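You operate a simulated robot arm through the tools that you are given. There is no shell and no other tool. Be economical: measure what you need, move in short steps, check, and stop when the job is done.

You run a simulated two-armed robot. Do the job below in one go: nothing can be reset, and whatever is moved stays where it is left.

Task
Slide the tofu back, then wipe the counter and the hinged lid.
Fine: push the bowl its own width further in, wipe up every spill, put the cloth back; leave the other bowls where they are.

The check looks at the end state, three seconds after you hand in, the way a careful person would. Anything else that was tipped, shoved, dropped, spilled or broken makes it a failure. A push-on lid holds only when it is set on centred and level and pressed home; a screw cap is set on level and turned clockwise until tight. Flat cloth is picked up by pressing the open fingertips on it (5 to 10 N) and closing them slowly along it; thin cloth reads only 2 to 8 mm in the jaws.

Robot
Two 7-joint arms with fingered hands on one trunk, on a base that drives. Base frame: it is fixed to the floor where the robot stands at the start and does not move with it; the origin is under the middle of the robot, x ahead of it, y to its left, z up; the surface under the hand at the start is at about z = 0.85. Lengths are in m, angles in rad, forces in N, time in s.
The left shoulder is at the start at [0.03, 0.136, 1.13], the right one opposite. Places, roughly: beige tub (15x10x9 cm) [0.7, 0.5, 0.5]; black bowl (15x15x7 cm) [0.9, -0.1, 0.3]; blue tub (15x10x9 cm) [0.7, 0.3, 0.5]; counter beside the well [0.8, -0.2, 0.8]; hinged lid [0.7, 0.1, 0.9]; small pan [1, 0.5, 0.75]; small pan (18x11x5 cm) [1.1, 0.1, 0.8]; steel counter [0.9, 0.1, 0.4]; steel pan (17x18x5 cm) [0.6, -0.3, 0.5]; top of the hinged lid [0.7, 0.1, 0.9]; yellow tub (15x10x9 cm) [0.6, -0.1, 0.3]. Payload 5 kg a hand.
The tool frame of a hand sits at the grasp point between the pads (the TCP): z along the fingers, y along the line on which they close. The tips reach 0.042 m beyond it. The gripper opens to 0.208 m. The gripper's body begins 0.119 m behind the TCP. The gripper is a hand of 4 fingers: y runs from the thumb to the fingers, the wrist lies at [0, 0, -0.332] in the tool frame.
Orientation is told as [roll, pitch, yaw] about the base's x, y, z axes, in that order, counted from this pose: with the fingers straight down and closing along the base's y, the tool's x points along the base's -x, its y along +y and its z along -z.

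Tools
- The arms move only by the tool move_arm. It takes "left_plan", "right_plan" or both (then of equal length, played together; a hand with none holds still); each is a list of rows, each a list of 6 numbers: the shift along the base's x, y, z in m, then the turn, a rotation vector about the base's x, y, z in rad. In form: [[x, y, z, ax, ay, az], ...]. A call has 1 to 12 rows; each row shifts and turns the commanded pose from where the row before left it. Each row takes 0.2 s and may step no farther than 0.05 m and 0.15 rad from the row before; otherwise, the whole call is refused. Where a pose cannot be reached the arm comes as near as it can. A force on the tool above 70 N (or 10 N above the force at the start of the call, whichever is more), or a blocked arm, ends the call early, and 0.2 s more pass. In this call time passes only in rows, and 0.2 s behind the last. It gives the time, the measured TCP pose, the force on the tool (base axes), the opening and the grip force at its end, in the units of the frame above (readings bear some noise), with the torque about the TCP (base axes, N m) and any sound that the robot's microphone picked up.
- Cameras (640 x 400 px; columns grow to the right, rows downward): "scene" is now at [0.0411, -0.004, 1.8453]; the picture's right is [-0.06, -1.00, 0.00], its down [-0.84, 0.05, -0.54] and it looks along [0.54, -0.03, -0.84] (base axes); focal length 280 px, centre (320, 200). "left" rides on the left gripper at [-0.101, 0, -0.145] in its tool frame; the picture's right is [0.00, -1.00, 0.00], its down [0.82, 0.00, -0.57] and it looks along [0.57, 0.00, 0.82] (tool axes); focal length 261 px, centre (320, 200). "right" rides on the right gripper at [0.101, 0, -0.145] in its tool frame; the picture's right is [0.00, 1.00, 0.00], its down [-0.82, 0.00, -0.57] and it looks along [-0.57, 0.00, 0.82] (tool axes); focal length 261 px, centre (320, 200). There is no depth. A picture from a camera that has moved, and an enlarged one, comes with that camera's place and axes in the base frame and with its lens.
- grab_frame(camera): a new picture of that camera. It takes no simulated time.
- lift_body(by): slides the trunk up (or, below 0, down) by that many m; the arms and the scene camera ride with it, the base frame stays. It gives what a move gives, with no picture.
- base_move(legs): drives the robot by 1 to 6 legs, each [ahead, left, turn to the left] in m, m and rad, along the robot's own axes; the way and the turn of a leg run together, so that a leg with both is an arc; at most 1.5 m and 3.142 rad a leg. The arms and the cameras ride along, it lands a little off, and it stops where it bumps. It gives what a move gives.
- finger_targets(finger1, finger2, finger3, thumb_bend, hand): sets how far each is bent, from 0 (flat) to 1 (curled in); at 0.3 the hand is open as for a grip, at 0.7 the pads meet at the TCP. One left out holds its place. A second passes; each finger stops where it meets its share of the squeeze, and holds until it gets a number again. It is the only way to open and close the hand. It gives what a move gives, with no picture; readings hold the bend of each and the force on the fingers (four entries, about 0 where the hand has none), thumb and palm.
- head_to(pan, tilt): turns the head with the scene camera to pan (to the left, within 2.496 rad either way) and tilt (down, from -0.506 to 1.204), counted from straight ahead of the robot. It gives what a move gives.
- close_up(camera, box): a new picture of the part [left, top, right, bottom] of that camera's present view, enlarged. It takes no simulated time.
- finish_job(): hands the job in; it is judged then, once.

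Work in short steps. Places have to be worked out from the pictures, the camera data and where the tool is seen: move nearer, look again, correct. Check each grasp and each placing, and mend what went wrong. You have 120 turns and 88 pictures in all, those below and enlarged ones among them. Open the grippers and draw the arms clear of the work before you hand the job in, unless the task says otherwise; then end with one line.

The tools are called after "Emit:" as a command line: name --argument value ..., lists and objects as JSON in quotes. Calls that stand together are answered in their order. move_arm: Moves the arms, as the interface text tells. Its arguments: {"type":"object","properties":{"left_plan":{"type":"array","items":{"type":"array","items":{"type":"number"}}},"right_plan":{"type":"array","items":{"type":"array","items":{"type":"number"}}}},"required":[]} The other tools are called the same way: lift_body (by) slides the trunk up or down; finger_targets (finger1, finger2, finger3, thumb_bend, hand) moves the fingers one by one; base_move (legs) drives the base; head_to (pan, tilt) turns the head that bears the scene camera; grab_frame (camera) takes a picture; close_up (camera, box) takes an enlarged picture of a part of a camera's view; finish_job () hands the job in.

At the start:

```text
time_s: 0.0
left_eef_pos: [0.7349, 0.2621, 1.1071]
left_orientation: [0.0, 0.0, 0.0]
left_contact_force: [-0.6, 0.6, 0.1]
left_torque: [-0.02, 0.02, 0.0]
left_width: 0.2074
left_grip_force: 0.1
left_shape: jaw
left_bend: [0.3, 0.3, 0.3, 0.3]
left_finger forces: [0.1, 0.0, 0.0, 0.0, 0.0, 0.0]
right_eef_pos: [0.6487, -0.3798, 1.1558]
right_orientation: [0.0, 0.001, 0.001]
right_contact_force: [-0.1, 0.0, 0.2]
right_torque: [-0.01, -0.01, 0.01]
right_width: 0.2079
right_grip_force: 0.1
right_shape: jaw
right_bend: [0.3, 0.3, 0.3, 0.3]
right_finger forces: [0.0, 0.0, 0.0, 0.1, 0.0, 0.1]
trunk travel left (down, up): [-0.15, 0.34]
robot x, y, heading: [0.0026, 0.0003, -0.001]
head pan, tilt: [-0.065, 1.002]
```

scene: 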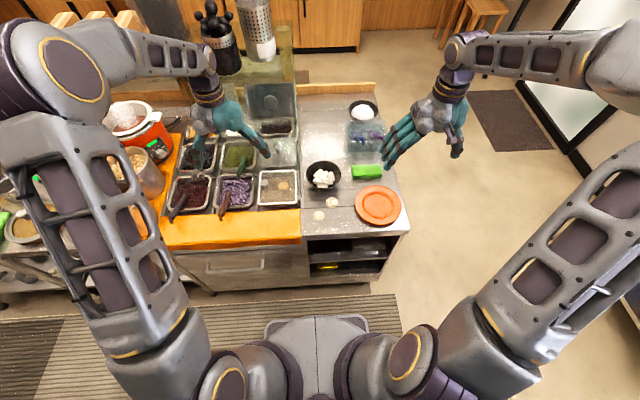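
right: 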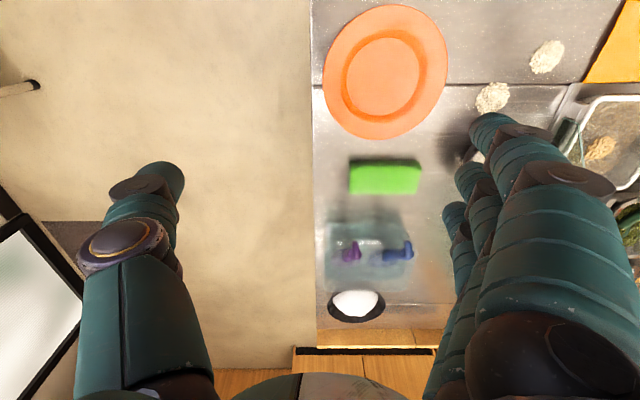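
left: 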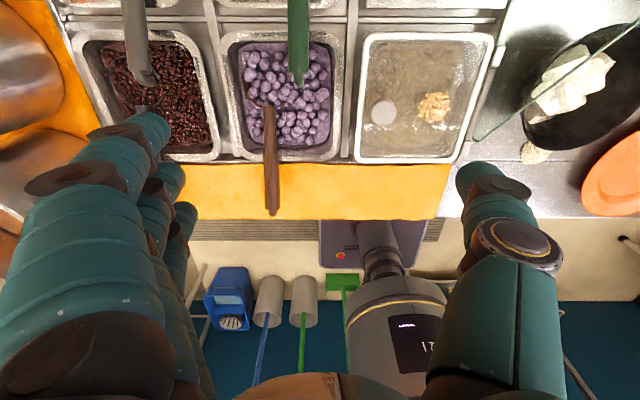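

The scene shows a black bowl of tofu, a green cloth or sponge, an orange plate and white spills. I'll enlarge the work area before judging any positions.

Emit:
close_up --camera "scene" --box '[260, 80, 420, 240]'

Emit:
close_up --camera "scene" --box '[150, 100, 310, 260]'

Emit:
close_up --camera "right" --box '[300, 0, 640, 340]'

```text
2.50 times, centred on (340, 160) of scene
camera zoom: at [0.0411, -0.004, 1.8453], right [-0.06, -1.0, 0.0], down [-0.84, 0.05, -0.54], along [0.54, -0.03, -0.84], focal length 701 px, centre (270, 300)
```

zoom: 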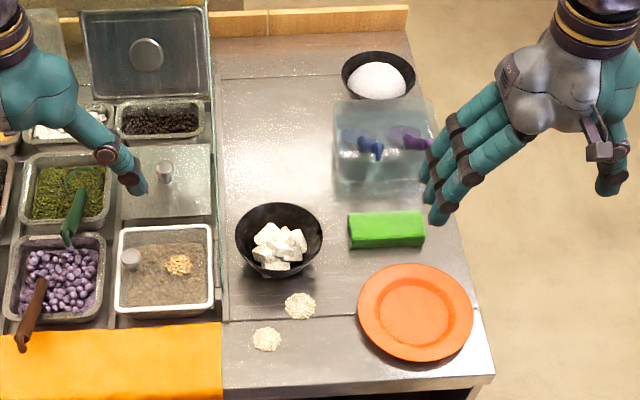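

```text
2.50 times, centred on (230, 180) of scene
camera zoom: at [0.0411, -0.004, 1.8453], right [-0.06, -1.0, 0.0], down [-0.84, 0.05, -0.54], along [0.54, -0.03, -0.84], focal length 701 px, centre (545, 250)
```

zoom: 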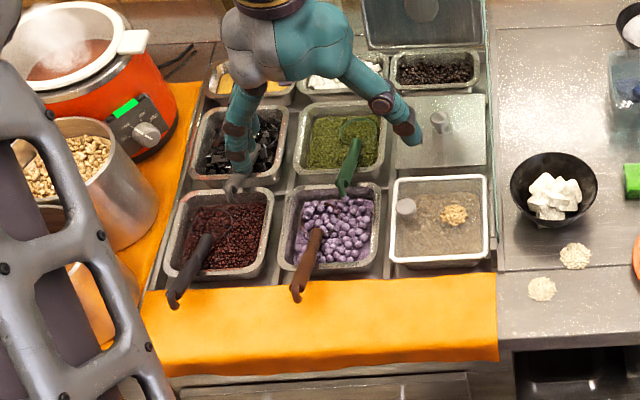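

```text
1.18 times, centred on (470, 170) of right
camera zoom: at [0.5481, -0.3785, 1.3024], right [0.0, 1.0, 0.0], down [0.82, 0.0, 0.57], along [0.57, 0.0, -0.82], focal length 307 px, centre (144, 235)
```

zoom: 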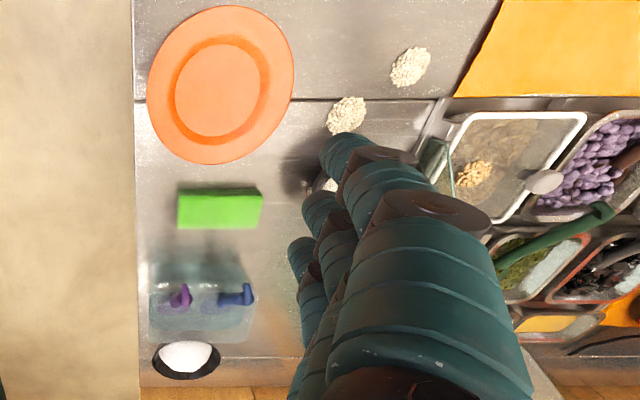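

The lid of the near-right well carries crumbs, and two spills lie on the counter near the tofu bowl. I'll zoom further to identify the cloth, the lid, the glass pane and any small spills.

Emit:
close_up --camera "scene" --box '[340, 120, 420, 180]'

Emit:
close_up --camera "scene" --box '[250, 130, 350, 220]'

Emit:
close_up --camera "left" --box '[340, 0, 640, 220]'

Emit:
close_up --camera "right" --box '[310, 130, 450, 330]'

```text
6.67 times, centred on (380, 150) of scene
camera zoom: at [0.0411, -0.004, 1.8453], right [-0.06, -1.0, 0.0], down [-0.84, 0.05, -0.54], along [0.54, -0.03, -0.84], focal length 1870 px, centre (-80, 533)
```

zoom: 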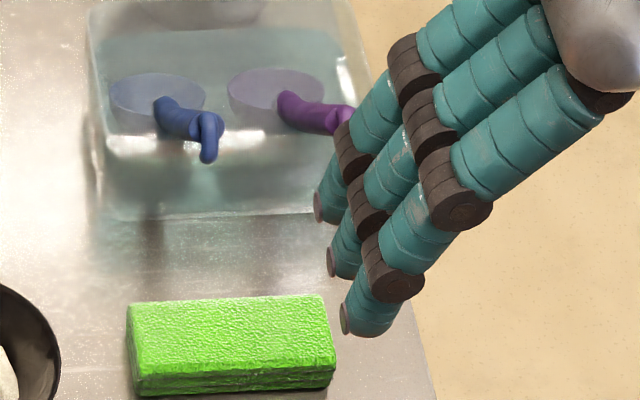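

```text
4.44 times, centred on (300, 175) of scene
camera zoom: at [0.0411, -0.004, 1.8453], right [-0.06, -1.0, 0.0], down [-0.84, 0.05, -0.54], along [0.54, -0.03, -0.84], focal length 1247 px, centre (409, 311)
```

zoom: 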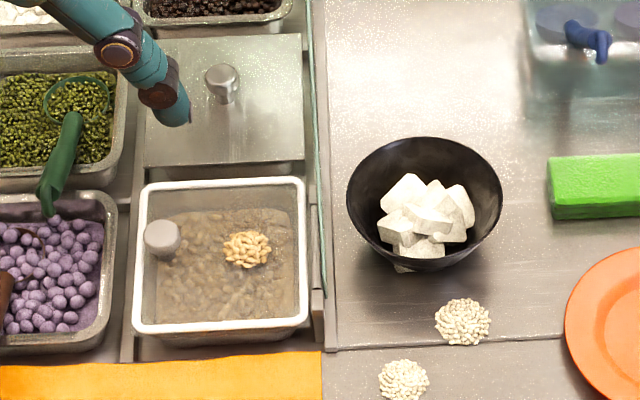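

```text
1.82 times, centred on (490, 110) of left
camera zoom: at [0.8364, 0.2639, 1.2519], right [0.0, -1.0, 0.0], down [-0.82, 0.0, 0.57], along [-0.57, 0.0, -0.82], focal length 474 px, centre (11, 364)
```

zoom: 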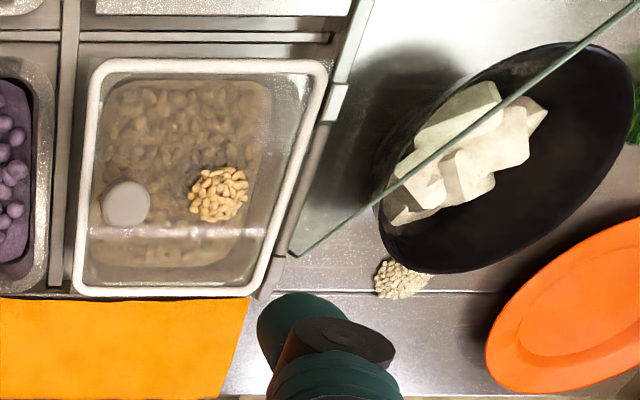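

```text
2.00 times, centred on (380, 230) of right
camera zoom: at [0.5481, -0.3785, 1.3024], right [0.0, 1.0, 0.0], down [0.82, 0.0, 0.57], along [0.57, 0.0, -0.82], focal length 521 px, centre (200, 140)
```

zoom: 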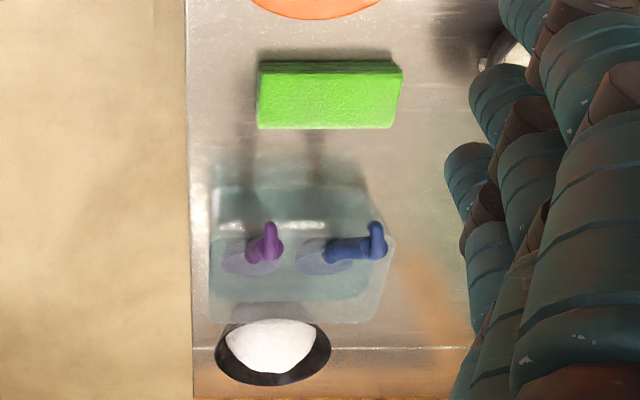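

Estimates: counter z≈0.845, tofu bowl ≈(0.79,-0.06), spills ≈(0.665,-0.09) and (0.605,-0.03), lid crumbs ≈(0.733,0.11,0.89), green cloth ≈(0.79,-0.26), and a slanted glass pane at y≈0.045. I'll draw the left hand back and turn the right hand −90° so its fingers form a fence facing +x.

Emit:
move_arm --right_plan '[[-0.008, 0.028, 0, 0, 0, -0.1428], [-0.008, 0.028, 0, 0, 0, -0.1428], [-0.008, 0.028, 0, 0, 0, -0.1428], [-0.008, 0.028, 0, 0, 0, -0.1428], [-0.008, 0.028, 0, 0, 0, -0.1428], [-0.008, 0.028, 0, 0, 0, -0.1428], [-0.008, 0.028, 0, 0, 0, -0.1428], [-0.008, 0.028, 0, 0, 0, -0.1428], [-0.008, 0.028, 0, 0, 0, -0.1428], [-0.008, 0.028, 0, 0, 0, -0.1428], [-0.008, 0.028, 0, 0, 0, -0.1428]]' --left_plan '[[0, 0.01, 0.02, 0, 0, 0], [0, 0.015, 0.02, 0, 0, 0], [-0.01, 0.015, 0.02, 0, 0, 0], [-0.015, 0.015, 0.02, 0, 0, 0], [-0.02, 0.015, 0.01, 0, 0, 0], [-0.02, 0.015, 0.01, 0, 0, 0], [-0.02, 0.015, 0, 0, 0, 0], [-0.02, 0.015, 0, 0, 0, 0], [-0.02, 0.015, 0, 0, 0, 0], [-0.02, 0.015, 0, 0, 0, 0], [-0.02, 0.015, 0, 0, 0, 0]]'

Emit:
grab_frame --camera "scene"

Emit:
grab_frame --camera "right"

```text
time_s: 2.4
left_eef_pos: [0.5707, 0.4254, 1.2057]
left_orientation: [-0.001, 0.0, -0.001]
left_contact_force: [-1.8, 1.3, -0.9]
left_torque: [-0.13, -0.08, 0.0]
left_width: 0.2079
left_grip_force: 0.0
left_shape: jaw
left_bend: [0.3, 0.3, 0.3, 0.3]
left_finger forces: [0.0, 0.0, 0.0, 0.0, 0.1, 0.0]
right_eef_pos: [0.559, -0.0703, 1.1611]
right_orientation: [0.002, -0.001, -1.573]
right_contact_force: [-0.2, 0.2, 0.8]
right_torque: [-0.1, -0.11, -0.02]
right_width: 0.2078
right_grip_force: 0.1
right_shape: jaw
right_bend: [0.3, 0.3, 0.3, 0.3]
right_finger forces: [0.1, 0.1, 0.1, 0.1, 0.0, 0.0]
trunk travel left (down, up): [-0.15, 0.34]
robot x, y, heading: [-0.0032, 0.0015, 0.001]
head pan, tilt: [-0.065, 1.002]
```

```text
77 pictures are left
camera scene: at [0.0393, -0.0018, 1.8454], right [-0.06, -1.0, 0.0], down [-0.84, 0.05, -0.54], along [0.54, -0.04, -0.84], focal length 280 px, centre (320, 200)
```

scene: 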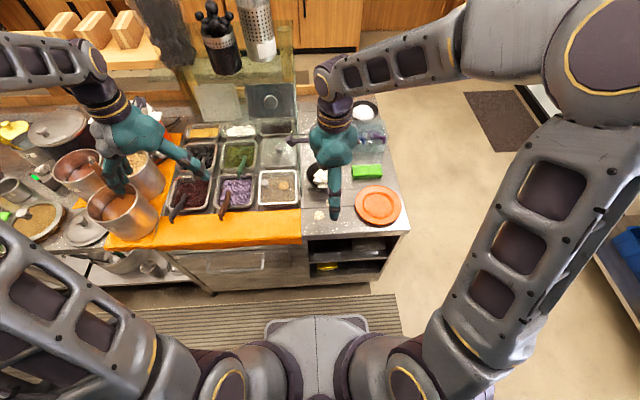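

```text
76 pictures are left
camera right: at [0.5599, 0.0309, 1.3057], right [1.0, -0.01, 0.0], down [-0.01, -0.82, 0.57], along [0.0, -0.57, -0.82], focal length 261 px, centre (320, 200)
```

right: 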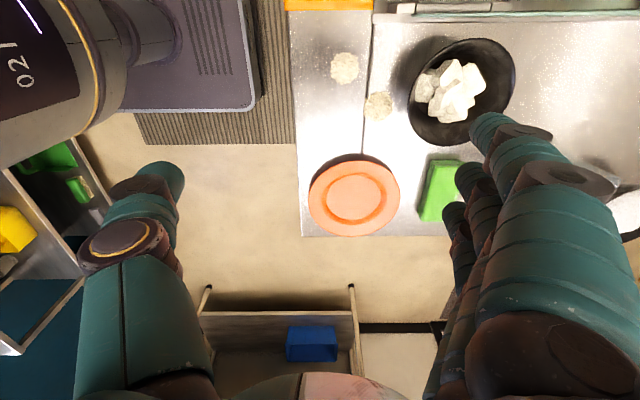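

From this view the bowl centre is ≈(0.763,-0.057) with its front rim at x≈0.688; the target centre is x≈0.913. I'll back off slightly and lower the finger fence behind it, tips about 2 cm above the counter.

Emit:
move_arm --right_plan '[[-0.025, 0.011, -0.03, 0, 0, 0], [0, 0, -0.045, 0, 0, 0], [0, 0, -0.045, 0, 0, 0], [0, 0, -0.045, 0, 0, 0], [0, 0, -0.045, 0, 0, 0], [0, 0, -0.03, 0, 0, 0]]'

Emit:
grab_frame --camera "right"

Emit:
close_up --camera "scene" --box '[250, 80, 410, 240]'

```text
time_s: 3.8
left_eef_pos: [0.5711, 0.4246, 1.206]
left_orientation: [-0.001, 0.0, 0.0]
left_contact_force: [0.5, 0.6, -0.2]
left_torque: [0.01, 0.0, 0.01]
left_width: 0.2076
left_grip_force: 0.0
left_shape: jaw
left_bend: [0.3, 0.3, 0.3, 0.3]
left_finger forces: [0.0, 0.0, 0.1, 0.1, 0.0, 0.0]
right_eef_pos: [0.5375, -0.0615, 0.9174]
right_orientation: [0.001, 0.001, -1.572]
right_contact_force: [-0.4, 0.2, -0.2]
right_torque: [-0.01, 0.08, -0.01]
right_width: 0.2078
right_grip_force: 0.0
right_shape: jaw
right_bend: [0.3, 0.3, 0.3, 0.3]
right_finger forces: [0.0, 0.0, 0.1, 0.1, 0.1, 0.1]
trunk travel left (down, up): [-0.15, 0.34]
robot x, y, heading: [-0.0017, -0.0031, 0.001]
head pan, tilt: [-0.065, 1.002]
```

```text
75 pictures are left
camera right: at [0.5373, 0.0404, 1.0631], right [1.0, 0.0, 0.0], down [0.0, -0.82, 0.57], along [0.0, -0.57, -0.82], focal length 261 px, centre (320, 200)
```

right: 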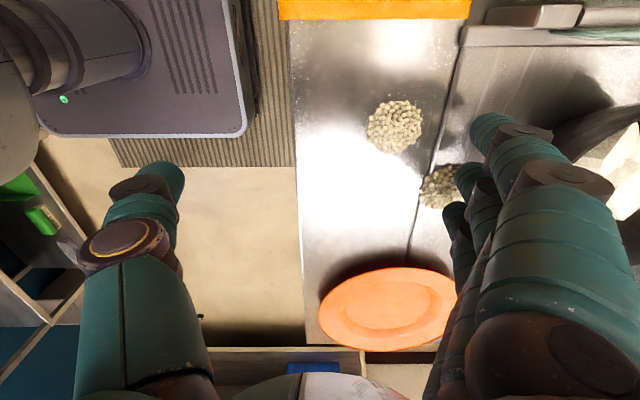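

```text
2.50 times, centred on (330, 160) of scene
camera zoom: at [0.0416, -0.0035, 1.8453], right [-0.06, -1.0, 0.0], down [-0.84, 0.05, -0.54], along [0.54, -0.03, -0.84], focal length 701 px, centre (295, 300)
```

zoom: 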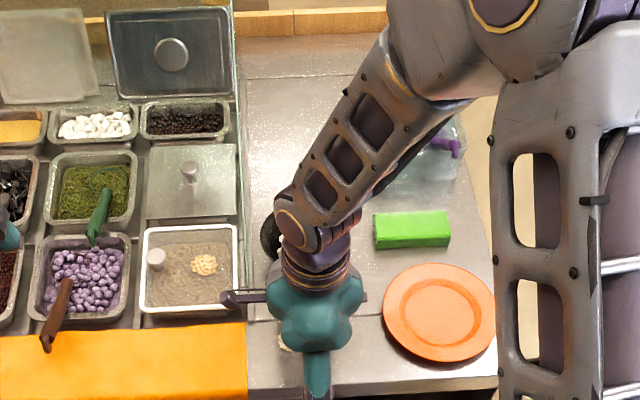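

The bowl is still ahead of the fence. I'll lower 1 cm and creep forward, watching the force for contact.

Emit:
move_arm --right_plan '[[0, 0.003, -0.01, 0, 0, 0], [0.01, 0, 0, 0, 0, 0], [0.01, 0, 0, 0, 0, 0], [0.01, 0, 0, 0, 0, 0]]'

Emit:
grab_frame --camera "right"

```text
time_s: 4.8
left_eef_pos: [0.5708, 0.4229, 1.207]
left_orientation: [-0.001, -0.001, -0.001]
left_contact_force: [0.0, -0.6, -0.5]
left_torque: [0.07, 0.02, -0.03]
left_width: 0.2077
left_grip_force: 0.0
left_shape: jaw
left_bend: [0.3, 0.3, 0.3, 0.3]
left_finger forces: [0.0, 0.0, 0.0, 0.0, 0.0, 0.0]
right_eef_pos: [0.5656, -0.059, 0.9086]
right_orientation: [-0.002, -0.001, -1.569]
right_contact_force: [0.1, -0.6, -0.7]
right_torque: [-0.01, -0.01, -0.01]
right_width: 0.2076
right_grip_force: 0.1
right_shape: jaw
right_bend: [0.3, 0.3, 0.3, 0.3]
right_finger forces: [0.1, 0.3, 0.0, 0.0, 0.0, 0.0]
trunk travel left (down, up): [-0.15, 0.34]
robot x, y, heading: [-0.0017, -0.0012, 0.005]
head pan, tilt: [-0.065, 1.002]
```

```text
73 pictures are left
camera right: at [0.5662, 0.043, 1.0535], right [1.0, 0.0, 0.0], down [0.0, -0.82, 0.57], along [0.0, -0.57, -0.82], focal length 261 px, centre (320, 200)
```

right: 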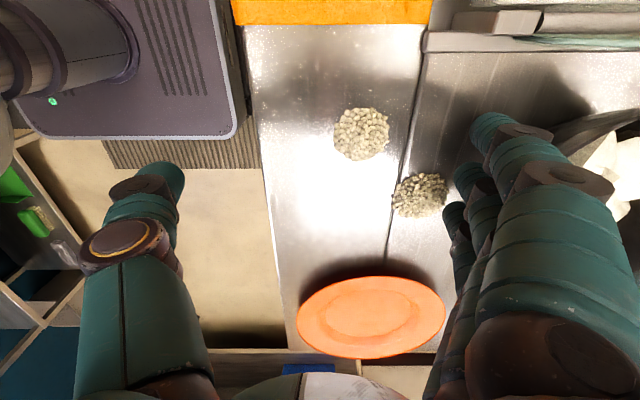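

No clear contact yet, but the rim is close. I'll push forward in small steps and check partway.

Emit:
move_arm --right_plan '[[0.01, 0, 0, 0, 0, 0], [0.01, 0, 0, 0, 0, 0], [0.012, 0, 0, 0, 0, 0], [0.012, 0, 0, 0, 0, 0], [0.012, 0, 0, 0, 0, 0]]'

Emit:
grab_frame --camera "right"

Emit:
close_up --camera "scene" --box '[270, 80, 390, 180]'

```text
time_s: 6.0
left_eef_pos: [0.5714, 0.4239, 1.2058]
left_orientation: [-0.001, 0.001, 0.0]
left_contact_force: [0.8, 0.4, 0.1]
left_torque: [-0.01, 0.06, -0.01]
left_width: 0.2078
left_grip_force: 0.0
left_shape: jaw
left_bend: [0.3, 0.3, 0.3, 0.3]
left_finger forces: [0.0, 0.0, 0.1, 0.0, 0.0, 0.0]
right_eef_pos: [0.6221, -0.0576, 0.9071]
right_orientation: [-0.001, 0.0, -1.569]
right_contact_force: [-0.3, 0.3, 0.3]
right_torque: [0.03, 0.02, 0.0]
right_width: 0.2078
right_grip_force: 0.1
right_shape: jaw
right_bend: [0.3, 0.3, 0.3, 0.3]
right_finger forces: [0.0, 0.0, 0.0, 0.0, 0.0, 0.0]
trunk travel left (down, up): [-0.15, 0.34]
robot x, y, heading: [0.0026, -0.0018, -0.007]
head pan, tilt: [-0.065, 1.002]
```

```text
72 pictures are left
camera right: at [0.6234, 0.0435, 1.0526], right [1.0, 0.0, 0.0], down [0.0, -0.82, 0.57], along [0.0, -0.57, -0.82], focal length 261 px, centre (320, 200)
```

right: 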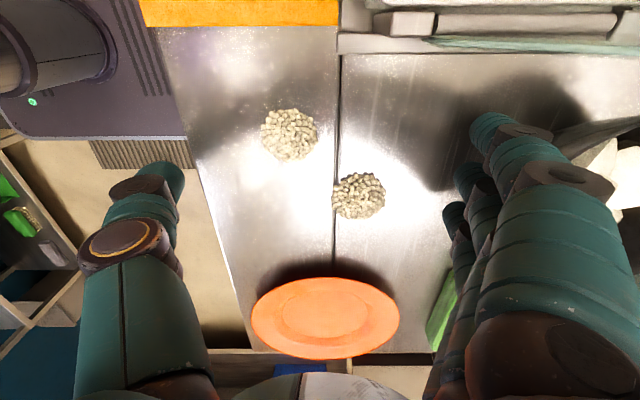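

```text
4.00 times, centred on (330, 130) of scene
camera zoom: at [0.0416, -0.0038, 1.8453], right [-0.06, -1.0, 0.0], down [-0.84, 0.05, -0.54], along [0.54, -0.03, -0.84], focal length 1122 px, centre (280, 480)
```

zoom: 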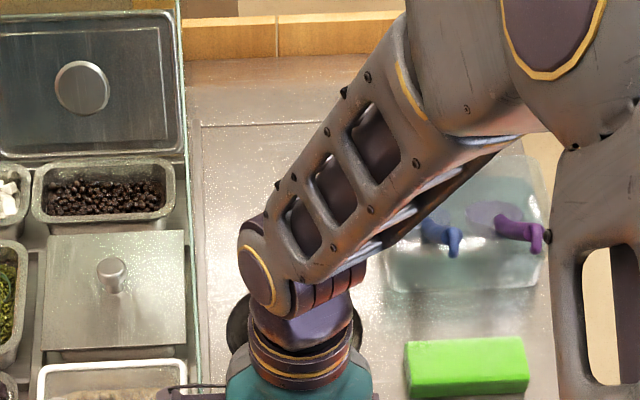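

The bowl now moves steadily with the hand, with contact made at about TCP x≈0.55. I'll push to about 0.685, then back off and raise to measure.

Emit:
move_arm --right_plan '[[0.012, 0, 0, 0, 0, 0], [0.012, 0, 0, 0, 0, 0], [0.012, 0, 0, 0, 0, 0], [0.012, 0, 0, 0, 0, 0], [0.01, 0, 0, 0, 0, 0], [0.005, 0, 0, 0, 0, 0]]'

Emit:
move_arm --right_plan '[[-0.02, 0, 0, 0, 0, 0], [-0.04, 0, 0, 0, 0, 0], [-0.04, 0, 0.02, 0, 0, 0], [-0.03, 0, 0.045, 0, 0, 0], [0, 0, 0.045, 0, 0, 0], [0, 0, 0.045, 0, 0, 0], [0, 0, 0.045, 0, 0, 0], [0, 0, 0.045, 0, 0, 0]]'

Emit:
grab_frame --camera "right"

Emit:
close_up --camera "scene" --box '[250, 80, 410, 240]'

```text
time_s: 7.4
left_eef_pos: [0.5703, 0.4243, 1.2063]
left_orientation: [0.0, 0.0, 0.002]
left_contact_force: [0.1, -0.2, 0.4]
left_torque: [-0.04, 0.02, 0.02]
left_width: 0.2076
left_grip_force: 0.0
left_shape: jaw
left_bend: [0.3, 0.3, 0.3, 0.3]
left_finger forces: [0.0, 0.0, 0.0, 0.0, 0.0, 0.0]
right_eef_pos: [0.6862, -0.0582, 0.9068]
right_orientation: [0.0, 0.0, -1.571]
right_contact_force: [-0.1, -0.2, -1.3]
right_torque: [0.01, 0.02, -0.02]
right_width: 0.2081
right_grip_force: 0.1
right_shape: jaw
right_bend: [0.3, 0.3, 0.3, 0.3]
right_finger forces: [0.1, 0.3, 0.0, 0.0, 0.0, 0.1]
trunk travel left (down, up): [-0.15, 0.34]
robot x, y, heading: [0.0027, -0.0004, -0.0]
head pan, tilt: [-0.065, 1.002]
```

```text
refused: row 4 steps farther than a row can; nothing moved
```

```text
70 pictures are left
camera right: at [0.6863, 0.0435, 1.0529], right [1.0, -0.01, 0.0], down [0.0, -0.82, 0.57], along [0.0, -0.57, -0.82], focal length 261 px, centre (320, 200)
```

right: 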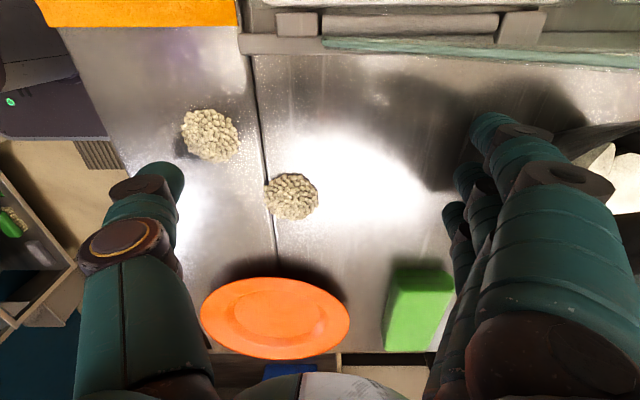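

```text
2.50 times, centred on (330, 160) of scene
camera zoom: at [0.0412, -0.0038, 1.8453], right [-0.06, -1.0, 0.0], down [-0.84, 0.05, -0.54], along [0.54, -0.03, -0.84], focal length 701 px, centre (295, 300)
```

zoom: 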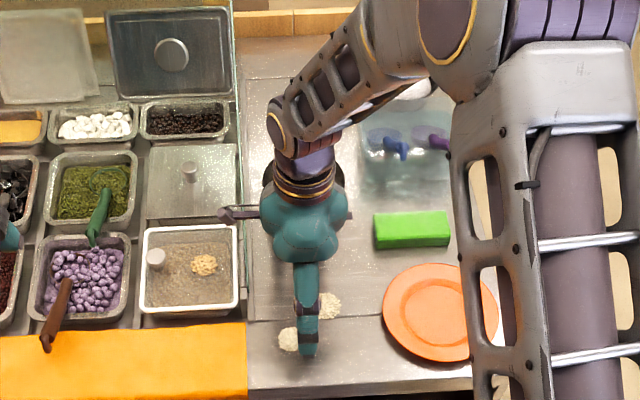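

The retreat was refused for one oversize row. I'll redo it with smaller rows.

Emit:
move_arm --right_plan '[[-0.02, 0, 0, 0, 0, 0], [-0.03, 0, 0.02, 0, 0, 0], [-0.03, 0, 0.03, 0, 0, 0], [-0.02, 0, 0.045, 0, 0, 0], [0, 0, 0.045, 0, 0, 0], [0, 0, 0.045, 0, 0, 0], [0, 0, 0.045, 0, 0, 0]]'

Emit:
grab_frame --camera "right"

```text
time_s: 9.0
left_eef_pos: [0.5707, 0.4235, 1.2072]
left_orientation: [0.0, -0.001, 0.0]
left_contact_force: [-0.6, 0.1, 0.8]
left_torque: [0.02, -0.06, -0.02]
left_width: 0.2078
left_grip_force: 0.0
left_shape: jaw
left_bend: [0.3, 0.3, 0.3, 0.3]
left_finger forces: [0.0, 0.0, 0.0, 0.1, 0.1, 0.0]
right_eef_pos: [0.5862, -0.0578, 1.1374]
right_orientation: [-0.001, 0.003, -1.57]
right_contact_force: [-0.1, 0.0, -0.5]
right_torque: [0.01, -0.08, 0.0]
right_width: 0.2082
right_grip_force: 0.1
right_shape: jaw
right_bend: [0.3, 0.3, 0.3, 0.3]
right_finger forces: [0.0, 0.0, 0.1, 0.0, 0.0, 0.0]
trunk travel left (down, up): [-0.15, 0.34]
robot x, y, heading: [-0.0022, 0.0026, 0.004]
head pan, tilt: [-0.065, 1.002]
```

```text
68 pictures are left
camera right: at [0.5856, 0.0445, 1.2824], right [1.0, 0.0, 0.0], down [0.0, -0.82, 0.57], along [0.0, -0.57, -0.82], focal length 261 px, centre (320, 200)
```

right: 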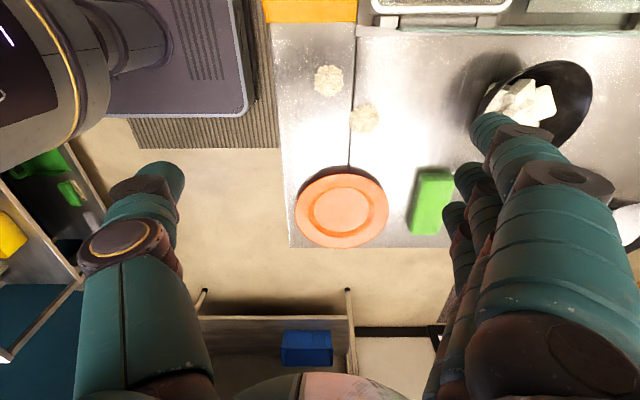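

The bowl appears to have moved about 12–13 cm. I'll move the right hand aside for an unobstructed scene view to compare with the initial one.

Emit:
move_arm --right_plan '[[0, -0.045, 0, 0, 0, 0], [0, -0.045, 0, 0, 0, 0], [0, -0.045, 0, 0, 0, 0], [0, -0.045, 0, 0, 0, 0], [0, -0.045, 0, 0, 0, 0], [0, -0.045, 0, 0, 0, 0]]'

Emit:
close_up --camera "scene" --box '[260, 80, 420, 240]'

Emit:
close_up --camera "scene" --box '[290, 100, 370, 180]'

```text
time_s: 10.4
left_eef_pos: [0.5708, 0.4235, 1.2076]
left_orientation: [0.001, 0.001, 0.0]
left_contact_force: [0.5, -0.4, -0.1]
left_torque: [0.16, 0.02, 0.01]
left_width: 0.2076
left_grip_force: 0.1
left_shape: jaw
left_bend: [0.3, 0.3, 0.3, 0.3]
left_finger forces: [0.0, 0.1, 0.0, 0.1, 0.0, 0.0]
right_eef_pos: [0.5851, -0.3279, 1.135]
right_orientation: [0.0, 0.003, -1.571]
right_contact_force: [0.7, 0.0, -0.4]
right_torque: [0.07, 0.04, -0.03]
right_width: 0.2081
right_grip_force: 0.1
right_shape: jaw
right_bend: [0.3, 0.3, 0.3, 0.3]
right_finger forces: [0.0, 0.0, 0.1, 0.0, 0.0, 0.0]
trunk travel left (down, up): [-0.15, 0.34]
robot x, y, heading: [-0.0012, 0.0014, -0.001]
head pan, tilt: [-0.065, 1.002]
```

```text
2.50 times, centred on (340, 160) of scene
camera zoom: at [0.0408, -0.006, 1.8453], right [-0.06, -1.0, 0.0], down [-0.84, 0.05, -0.54], along [0.54, -0.03, -0.84], focal length 701 px, centre (270, 300)
```

zoom: 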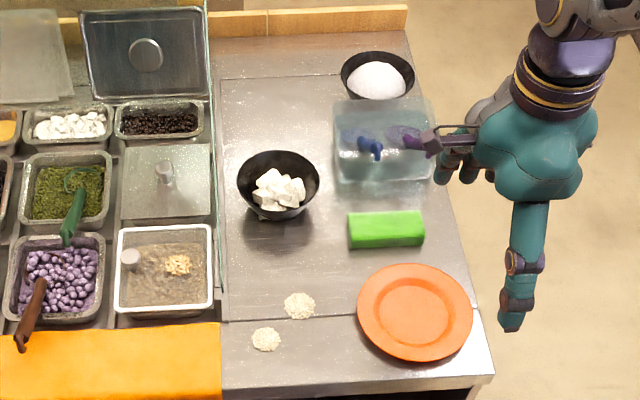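

```text
5.00 times, centred on (330, 140) of scene
camera zoom: at [0.0408, -0.006, 1.8453], right [-0.06, -1.0, 0.0], down [-0.84, 0.05, -0.54], along [0.54, -0.03, -0.84], focal length 1403 px, centre (270, 500)
```

zoom: 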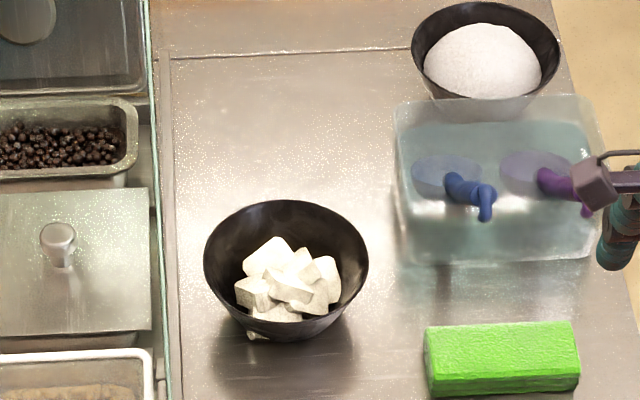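

The rim moved from x≈0.838 to 0.963 on the far side, so 0.125 m; about 2.5 cm more is needed. I'll return behind the bowl and push to TCP x≈0.711.

Emit:
move_arm --right_plan '[[0, 0.045, 0, 0, 0, 0], [0, 0.045, 0, 0, 0, 0], [0, 0.045, 0, 0, 0, 0], [0, 0.045, 0, 0, 0, 0], [0, 0.045, 0, 0, 0, 0], [0, 0.045, 0, 0, 0, 0], [0, 0, -0.045, 0, 0, 0], [0, 0, -0.045, 0, 0, 0], [0, 0, -0.045, 0, 0, 0], [0, 0, -0.045, 0, 0, 0], [0, 0, -0.045, 0, 0, 0]]'

Emit:
move_arm --right_plan '[[0.03, 0, 0, 0, 0, 0], [0.03, 0, 0, 0, 0, 0], [0.02, 0, 0, 0, 0, 0], [0.012, 0, 0, 0, 0, 0], [0.012, 0, 0, 0, 0, 0], [0.012, 0, 0, 0, 0, 0], [0.009, 0, 0, 0, 0, 0]]'

Emit:
move_arm --right_plan '[[-0.02, 0, 0, 0, 0, 0], [-0.03, 0, 0.02, 0, 0, 0], [-0.03, 0, 0.03, 0, 0, 0], [-0.02, 0, 0.045, 0, 0, 0], [0, 0, 0.045, 0, 0, 0], [0, 0, 0.045, 0, 0, 0], [0, -0.045, 0.01, 0, 0, 0], [0, -0.045, 0, 0, 0, 0], [0, -0.045, 0, 0, 0, 0], [0, -0.045, 0, 0, 0, 0], [0, -0.045, 0, 0, 0, 0]]'

Emit:
close_up --camera "scene" --box '[260, 80, 420, 240]'

Emit:
grab_frame --camera "right"

```text
time_s: 12.8
left_eef_pos: [0.5726, 0.4229, 1.2052]
left_orientation: [0.001, 0.003, 0.0]
left_contact_force: [1.2, 0.1, -0.3]
left_torque: [-0.02, 0.1, -0.04]
left_width: 0.2077
left_grip_force: 0.2
left_shape: jaw
left_bend: [0.3, 0.3, 0.3, 0.3]
left_finger forces: [0.0, 0.0, 0.2, 0.0, 0.1, 0.0]
right_eef_pos: [0.5863, -0.0584, 0.9077]
right_orientation: [0.0, -0.001, -1.571]
right_contact_force: [1.4, 0.4, -0.4]
right_torque: [0.0, 0.18, -0.03]
right_width: 0.2078
right_grip_force: 0.0
right_shape: jaw
right_bend: [0.3, 0.3, 0.3, 0.3]
right_finger forces: [0.0, 0.0, 0.0, 0.2, 0.0, 0.0]
trunk travel left (down, up): [-0.15, 0.34]
robot x, y, heading: [0.0017, -0.0033, -0.0]
head pan, tilt: [-0.065, 1.002]
```

```text
time_s: 14.4
left_eef_pos: [0.5709, 0.4231, 1.2062]
left_orientation: [0.0, -0.001, 0.0]
left_contact_force: [0.4, -0.3, -1.3]
left_torque: [0.01, -0.03, 0.04]
left_width: 0.2078
left_grip_force: 0.0
left_shape: jaw
left_bend: [0.3, 0.3, 0.3, 0.3]
left_finger forces: [0.0, 0.0, 0.1, 0.0, 0.1, 0.1]
right_eef_pos: [0.7087, -0.0577, 0.9105]
right_orientation: [-0.002, 0.0, -1.571]
right_contact_force: [0.1, -0.8, 0.3]
right_torque: [0.0, 0.05, -0.02]
right_width: 0.2079
right_grip_force: 0.0
right_shape: jaw
right_bend: [0.3, 0.3, 0.3, 0.3]
right_finger forces: [0.0, 0.2, 0.1, 0.1, 0.0, 0.1]
trunk travel left (down, up): [-0.15, 0.34]
robot x, y, heading: [0.0031, -0.0036, 0.0]
head pan, tilt: [-0.065, 1.002]
```

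```text
time_s: 16.8
left_eef_pos: [0.5705, 0.4224, 1.2065]
left_orientation: [0.002, 0.0, 0.0]
left_contact_force: [0.0, -0.9, 0.2]
left_torque: [0.16, -0.01, 0.01]
left_width: 0.2079
left_grip_force: 0.0
left_shape: jaw
left_bend: [0.3, 0.3, 0.3, 0.3]
left_finger forces: [0.0, 0.0, 0.0, 0.0, 0.0, 0.0]
right_eef_pos: [0.6084, -0.2845, 1.1052]
right_orientation: [-0.001, 0.002, -1.569]
right_contact_force: [-0.4, -0.6, 0.3]
right_torque: [0.05, -0.01, -0.01]
right_width: 0.2078
right_grip_force: 0.1
right_shape: jaw
right_bend: [0.3, 0.3, 0.3, 0.3]
right_finger forces: [0.1, 0.0, 0.0, 0.0, 0.0, 0.1]
trunk travel left (down, up): [-0.15, 0.34]
robot x, y, heading: [-0.0009, 0.0028, 0.003]
head pan, tilt: [-0.065, 1.002]
```

```text
2.50 times, centred on (340, 160) of scene
camera zoom: at [0.0407, -0.006, 1.8453], right [-0.06, -1.0, 0.0], down [-0.84, 0.05, -0.54], along [0.54, -0.03, -0.84], focal length 701 px, centre (270, 300)
```

zoom: 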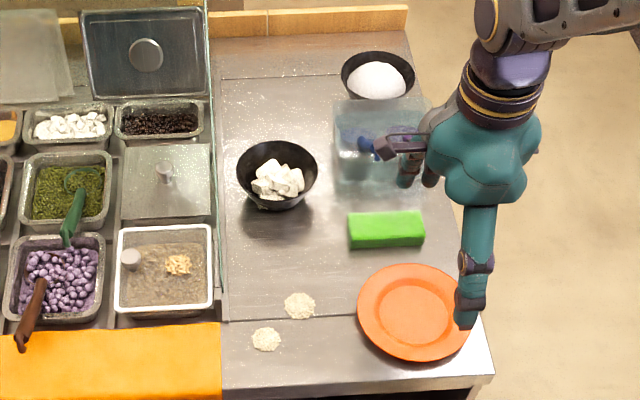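

```text
64 pictures are left
camera right: at [0.6086, -0.1826, 1.2502], right [1.0, 0.0, 0.0], down [0.0, -0.82, 0.57], along [0.0, -0.57, -0.82], focal length 261 px, centre (320, 200)
```

right: 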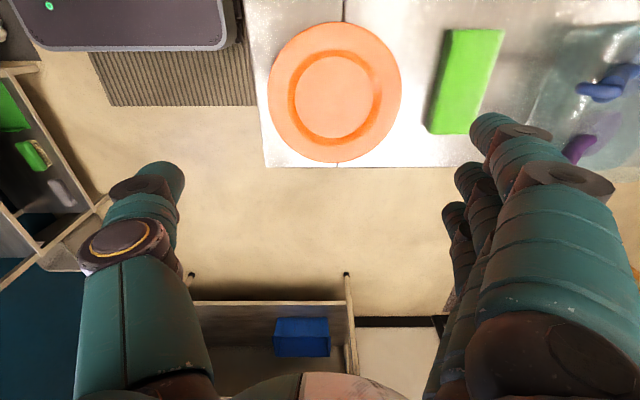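

The bowl has now moved ≈0.15 m in total, with no sideways drift. The tank's spouts overhang the back of the cloth (blue tip ≈(0.854,-0.23,0.99)), so I'll turn back to yaw 0 and come straight down with x kept ≤0.785, gripping the cloth's ends.

Emit:
move_arm --right_plan '[[0.012, 0.0026, 0, 0, 0, 0.1428], [0.012, 0.0026, 0, 0, 0, 0.1428], [0.012, 0.0026, 0, 0, 0, 0.1428], [0.012, 0.0026, 0, 0, 0, 0.1428], [0.012, 0.0026, 0, 0, 0, 0.1428], [0.012, 0.0026, 0, 0, 0, 0.1428], [0.012, 0.0026, 0, 0, 0, 0.1428], [0.012, 0.0026, 0, 0, 0, 0.1428], [0.012, 0.0026, 0, 0, 0, 0.1428], [0.012, 0.0026, 0, 0, 0, 0.1428], [0.012, 0.0026, 0, 0, 0, 0.1428]]'

Emit:
grab_frame --camera "right"

Emit:
close_up --camera "scene" --box '[330, 90, 430, 190]'

```text
time_s: 19.2
left_eef_pos: [0.5713, 0.4235, 1.2051]
left_orientation: [-0.001, -0.001, 0.0]
left_contact_force: [-0.5, -0.1, -0.4]
left_torque: [0.0, 0.05, 0.0]
left_width: 0.2079
left_grip_force: 0.1
left_shape: jaw
left_bend: [0.3, 0.3, 0.3, 0.3]
left_finger forces: [0.1, 0.1, 0.1, 0.0, 0.0, 0.1]
right_eef_pos: [0.7415, -0.2552, 1.1056]
right_orientation: [0.0, -0.001, 0.002]
right_contact_force: [0.3, -0.2, -1.1]
right_torque: [0.01, 0.07, -0.01]
right_width: 0.2079
right_grip_force: 0.0
right_shape: jaw
right_bend: [0.3, 0.3, 0.3, 0.3]
right_finger forces: [0.0, 0.0, 0.1, 0.0, 0.0, 0.1]
trunk travel left (down, up): [-0.15, 0.34]
robot x, y, heading: [0.0004, -0.0014, -0.002]
head pan, tilt: [-0.065, 1.002]
```

```text
63 pictures are left
camera right: at [0.6409, -0.2534, 1.252], right [0.0, 1.0, 0.0], down [0.82, 0.0, 0.57], along [0.57, 0.0, -0.82], focal length 261 px, centre (320, 200)
```

right: 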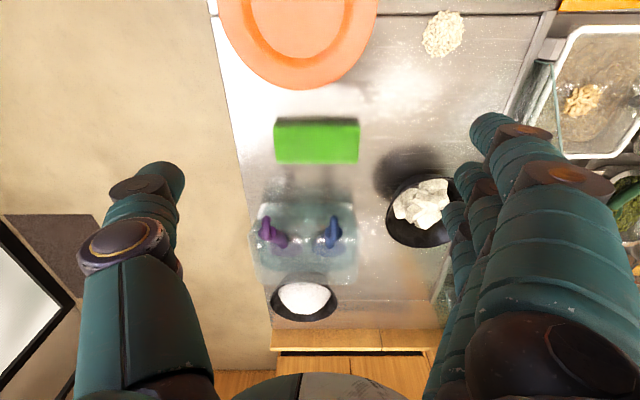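

```text
4.00 times, centred on (380, 140) of scene
camera zoom: at [0.0417, -0.0039, 1.8453], right [-0.06, -1.0, 0.0], down [-0.84, 0.05, -0.54], along [0.54, -0.03, -0.84], focal length 1122 px, centre (80, 440)
```

zoom: 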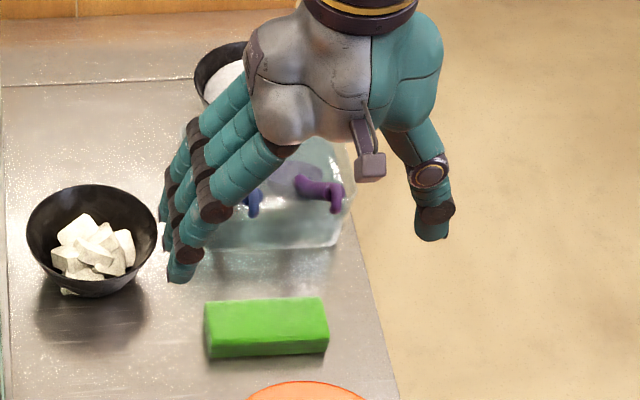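

Cloth centre confirmed ≈(0.80,-0.258), blue spout tip ≈(0.85,-0.234,0.99). I'll move over x≈0.79 and descend partway, then check clearance.

Emit:
move_arm --right_plan '[[0.025, -0.001, -0.02, 0, 0, 0], [0.025, -0.001, -0.03, 0, 0, 0], [0, 0, -0.04, 0, 0, 0], [0, 0, -0.04, 0, 0, 0], [0, 0, -0.02, 0, 0, 0]]'

Emit:
grab_frame --camera "right"

Emit:
close_up --camera "scene" --box '[330, 90, 430, 190]'

```text
time_s: 20.4
left_eef_pos: [0.5715, 0.4242, 1.2062]
left_orientation: [0.0, -0.001, 0.001]
left_contact_force: [-0.2, -0.5, -0.7]
left_torque: [0.0, -0.01, 0.0]
left_width: 0.2078
left_grip_force: 0.2
left_shape: jaw
left_bend: [0.3, 0.3, 0.3, 0.3]
left_finger forces: [0.1, 0.1, 0.0, 0.0, 0.0, 0.0]
right_eef_pos: [0.7914, -0.2581, 0.957]
right_orientation: [0.001, -0.003, 0.0]
right_contact_force: [0.7, -0.3, 0.6]
right_torque: [-0.03, -0.01, -0.03]
right_width: 0.2079
right_grip_force: 0.0
right_shape: jaw
right_bend: [0.3, 0.3, 0.3, 0.3]
right_finger forces: [0.1, 0.1, 0.0, 0.1, 0.0, 0.1]
trunk travel left (down, up): [-0.15, 0.34]
robot x, y, heading: [-0.0014, 0.0013, 0.001]
head pan, tilt: [-0.065, 1.002]
```

```text
61 pictures are left
camera right: at [0.6901, -0.2571, 1.1024], right [0.01, 1.0, 0.0], down [0.82, 0.0, 0.57], along [0.57, 0.0, -0.82], focal length 261 px, centre (320, 200)
```

right: 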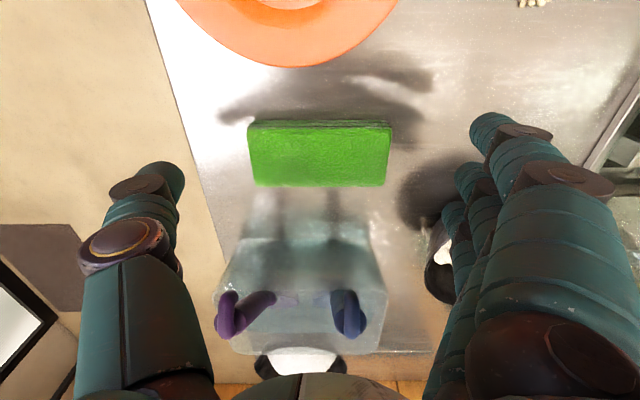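

```text
4.00 times, centred on (380, 140) of scene
camera zoom: at [0.0407, -0.0038, 1.8453], right [-0.06, -1.0, 0.0], down [-0.84, 0.05, -0.54], along [0.54, -0.03, -0.84], focal length 1122 px, centre (80, 440)
```

zoom: 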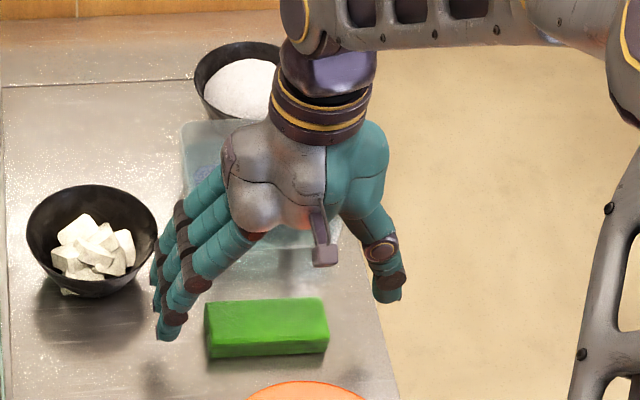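

The hand straddles the cloth with room to spare. I'll narrow the opening slightly to stay away from the tofu bowl, then lower to TCP z≈0.897.

Emit:
finger_targets --hand "right" --finger1 0.37 --finger2 0.37 --finger3 0.37 --thumb_bend 0.37

Emit:
move_arm --right_plan '[[0, 0, -0.02, 0, 0, 0], [0, 0, -0.02, 0, 0, 0], [0, 0, -0.02, 0, 0, 0]]'

Emit:
grab_frame --camera "right"

```text
time_s: 21.4
left_eef_pos: [0.5707, 0.4232, 1.2062]
left_orientation: [-0.001, -0.001, 0.001]
left_contact_force: [-0.1, 1.0, -0.5]
left_torque: [0.03, 0.01, -0.01]
left_width: 0.208
left_grip_force: 0.0
left_shape: jaw
left_bend: [0.3, 0.3, 0.3, 0.3]
left_finger forces: [0.0, 0.1, 0.1, 0.1, 0.0, 0.0]
right_eef_pos: [0.7911, -0.2573, 0.9573]
right_orientation: [0.002, 0.001, -0.001]
right_contact_force: [0.0, 0.5, 0.3]
right_torque: [-0.02, -0.01, 0.01]
right_width: 0.1894
right_grip_force: 0.1
right_shape: fingers
right_bend: [0.37, 0.37, 0.37, 0.37]
right_finger forces: [0.0, 0.0, 0.0, 0.1, 0.0, 0.0]
trunk travel left (down, up): [-0.15, 0.34]
robot x, y, heading: [-0.0035, 0.003, 0.005]
head pan, tilt: [-0.065, 1.002]
```

```text
time_s: 22.2
left_eef_pos: [0.5712, 0.4232, 1.2047]
left_orientation: [0.001, 0.001, -0.002]
left_contact_force: [0.3, -1.0, 0.7]
left_torque: [0.0, 0.01, 0.02]
left_width: 0.2075
left_grip_force: 0.0
left_shape: jaw
left_bend: [0.3, 0.3, 0.3, 0.3]
left_finger forces: [0.0, 0.0, 0.0, 0.0, 0.0, 0.0]
right_eef_pos: [0.7915, -0.258, 0.8964]
right_orientation: [0.0, -0.002, -0.001]
right_contact_force: [-0.1, 0.3, 2.0]
right_torque: [-0.03, 0.07, -0.05]
right_width: 0.1895
right_grip_force: 1.7
right_shape: fingers
right_bend: [0.37, 0.37, 0.37, 0.37]
right_finger forces: [0.6, 0.5, 0.2, 0.0, 1.5, 0.0]
trunk travel left (down, up): [-0.15, 0.34]
robot x, y, heading: [0.0001, -0.0, 0.002]
head pan, tilt: [-0.065, 1.002]
```

```text
59 pictures are left
camera right: at [0.6904, -0.256, 1.0422], right [0.0, 1.0, 0.0], down [0.82, 0.0, 0.57], along [0.57, 0.0, -0.82], focal length 261 px, centre (320, 200)
```

right: 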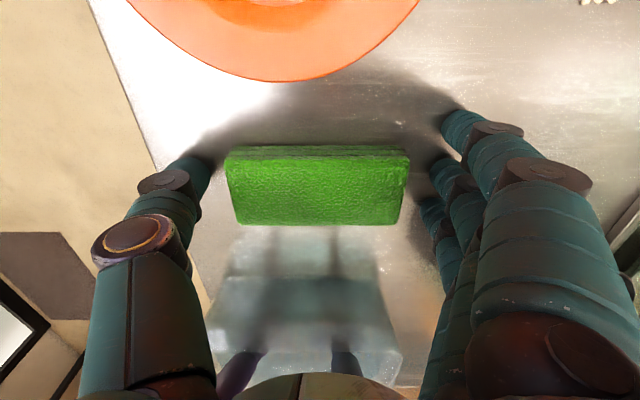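

There's a slight 2 N contact under the tips, so the counter is at about z≈0.853. I'll lift 8 mm and close on the cloth's ends.

Emit:
move_arm --right_plan '[[0, 0, 0.008, 0, 0, 0]]'

Emit:
finger_targets --hand "right" --finger1 0.47 --finger2 0.47 --finger3 0.47 --thumb_bend 0.47

Emit:
grab_frame --camera "right"

```text
time_s: 22.6
left_eef_pos: [0.5703, 0.4228, 1.2055]
left_orientation: [0.0, 0.0, 0.0]
left_contact_force: [-0.3, 0.1, 0.1]
left_torque: [-0.02, -0.01, 0.04]
left_width: 0.2078
left_grip_force: 0.0
left_shape: jaw
left_bend: [0.3, 0.3, 0.3, 0.3]
left_finger forces: [0.0, 0.0, 0.0, 0.1, 0.0, 0.0]
right_eef_pos: [0.7933, -0.2578, 0.9042]
right_orientation: [0.0, -0.001, -0.001]
right_contact_force: [-0.2, 0.1, 0.3]
right_torque: [0.01, -0.01, -0.01]
right_width: 0.189
right_grip_force: 0.0
right_shape: fingers
right_bend: [0.37, 0.37, 0.37, 0.37]
right_finger forces: [0.0, 0.0, 0.0, 0.0, 0.1, 0.1]
trunk travel left (down, up): [-0.15, 0.34]
robot x, y, heading: [-0.0003, -0.0018, -0.003]
head pan, tilt: [-0.065, 1.002]
```

```text
time_s: 23.6
left_eef_pos: [0.5709, 0.4236, 1.2052]
left_orientation: [0.0, 0.0, -0.001]
left_contact_force: [-0.2, -0.5, -0.1]
left_torque: [-0.03, 0.02, -0.02]
left_width: 0.2076
left_grip_force: 0.1
left_shape: jaw
left_bend: [0.3, 0.3, 0.3, 0.3]
left_finger forces: [0.0, 0.0, 0.0, 0.0, 0.0, 0.0]
right_eef_pos: [0.7923, -0.2562, 0.9044]
right_orientation: [-0.002, 0.0, 0.001]
right_contact_force: [-1.8, -0.1, 0.7]
right_torque: [-0.02, 0.02, 0.03]
right_width: 0.1409
right_grip_force: 3.6
right_shape: fingers
right_bend: [0.47, 0.46, 0.46, 0.46]
right_finger forces: [0.0, 2.1, 1.9, 0.0, 3.6, 0.1]
trunk travel left (down, up): [-0.15, 0.34]
robot x, y, heading: [0.0047, 0.0019, -0.0]
head pan, tilt: [-0.065, 1.002]
```

```text
58 pictures are left
camera right: at [0.691, -0.2553, 1.0497], right [0.0, 1.0, 0.0], down [0.82, 0.0, 0.57], along [0.57, 0.0, -0.82], focal length 261 px, centre (320, 200)
```

right: 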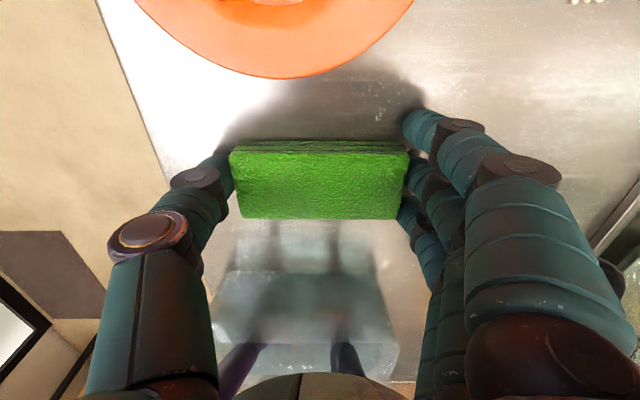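

Fingers 2, 3 and the thumb touch the cloth's ends; finger 1 passes in front of it. I'll squeeze more with those three and lift slightly to test.

Emit:
finger_targets --hand "right" --finger2 0.52 --finger3 0.52 --thumb_bend 0.52

Emit:
move_arm --right_plan '[[0, 0, 0.01, 0, 0, 0], [0, 0, 0.015, 0, 0, 0], [-0.005, 0, 0.02, 0, 0, 0]]'

Emit:
grab_frame --camera "right"

```text
time_s: 24.6
left_eef_pos: [0.5707, 0.4233, 1.2067]
left_orientation: [0.001, 0.0, 0.0]
left_contact_force: [0.2, 0.2, -0.6]
left_torque: [0.02, 0.03, 0.01]
left_width: 0.2077
left_grip_force: 0.1
left_shape: jaw
left_bend: [0.3, 0.3, 0.3, 0.3]
left_finger forces: [0.1, 0.0, 0.1, 0.0, 0.1, 0.0]
right_eef_pos: [0.7909, -0.257, 0.905]
right_orientation: [0.0, -0.001, 0.002]
right_contact_force: [0.8, 0.2, 2.3]
right_torque: [-0.24, -0.01, 0.02]
right_width: 0.1396
right_grip_force: 14.8
right_shape: fingers
right_bend: [0.47, 0.46, 0.46, 0.48]
right_finger forces: [0.0, 7.7, 7.5, 0.0, 15.5, 0.0]
trunk travel left (down, up): [-0.15, 0.34]
robot x, y, heading: [-0.0016, -0.0009, 0.004]
head pan, tilt: [-0.065, 1.002]
```

```text
time_s: 25.4
left_eef_pos: [0.5695, 0.4241, 1.2069]
left_orientation: [0.002, -0.001, -0.001]
left_contact_force: [-0.7, 0.4, 0.3]
left_torque: [0.0, -0.1, -0.01]
left_width: 0.2078
left_grip_force: 0.0
left_shape: jaw
left_bend: [0.3, 0.3, 0.3, 0.3]
left_finger forces: [0.0, 0.0, 0.0, 0.0, 0.0, 0.0]
right_eef_pos: [0.7852, -0.2568, 0.9487]
right_orientation: [0.0, 0.0, -0.001]
right_contact_force: [-0.2, 1.2, -0.2]
right_torque: [0.05, -0.06, -0.01]
right_width: 0.1398
right_grip_force: 15.2
right_shape: fingers
right_bend: [0.47, 0.46, 0.46, 0.48]
right_finger forces: [0.0, 7.7, 7.5, 0.1, 15.3, 0.0]
trunk travel left (down, up): [-0.15, 0.34]
robot x, y, heading: [0.0016, 0.0001, 0.003]
head pan, tilt: [-0.065, 1.002]
```

```text
57 pictures are left
camera right: at [0.685, -0.2554, 1.0948], right [0.0, 1.0, 0.0], down [0.82, 0.0, 0.57], along [0.57, 0.0, -0.82], focal length 261 px, centre (320, 200)
```

right: 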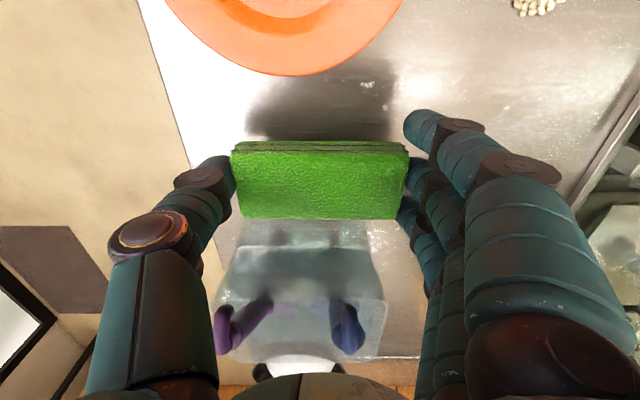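

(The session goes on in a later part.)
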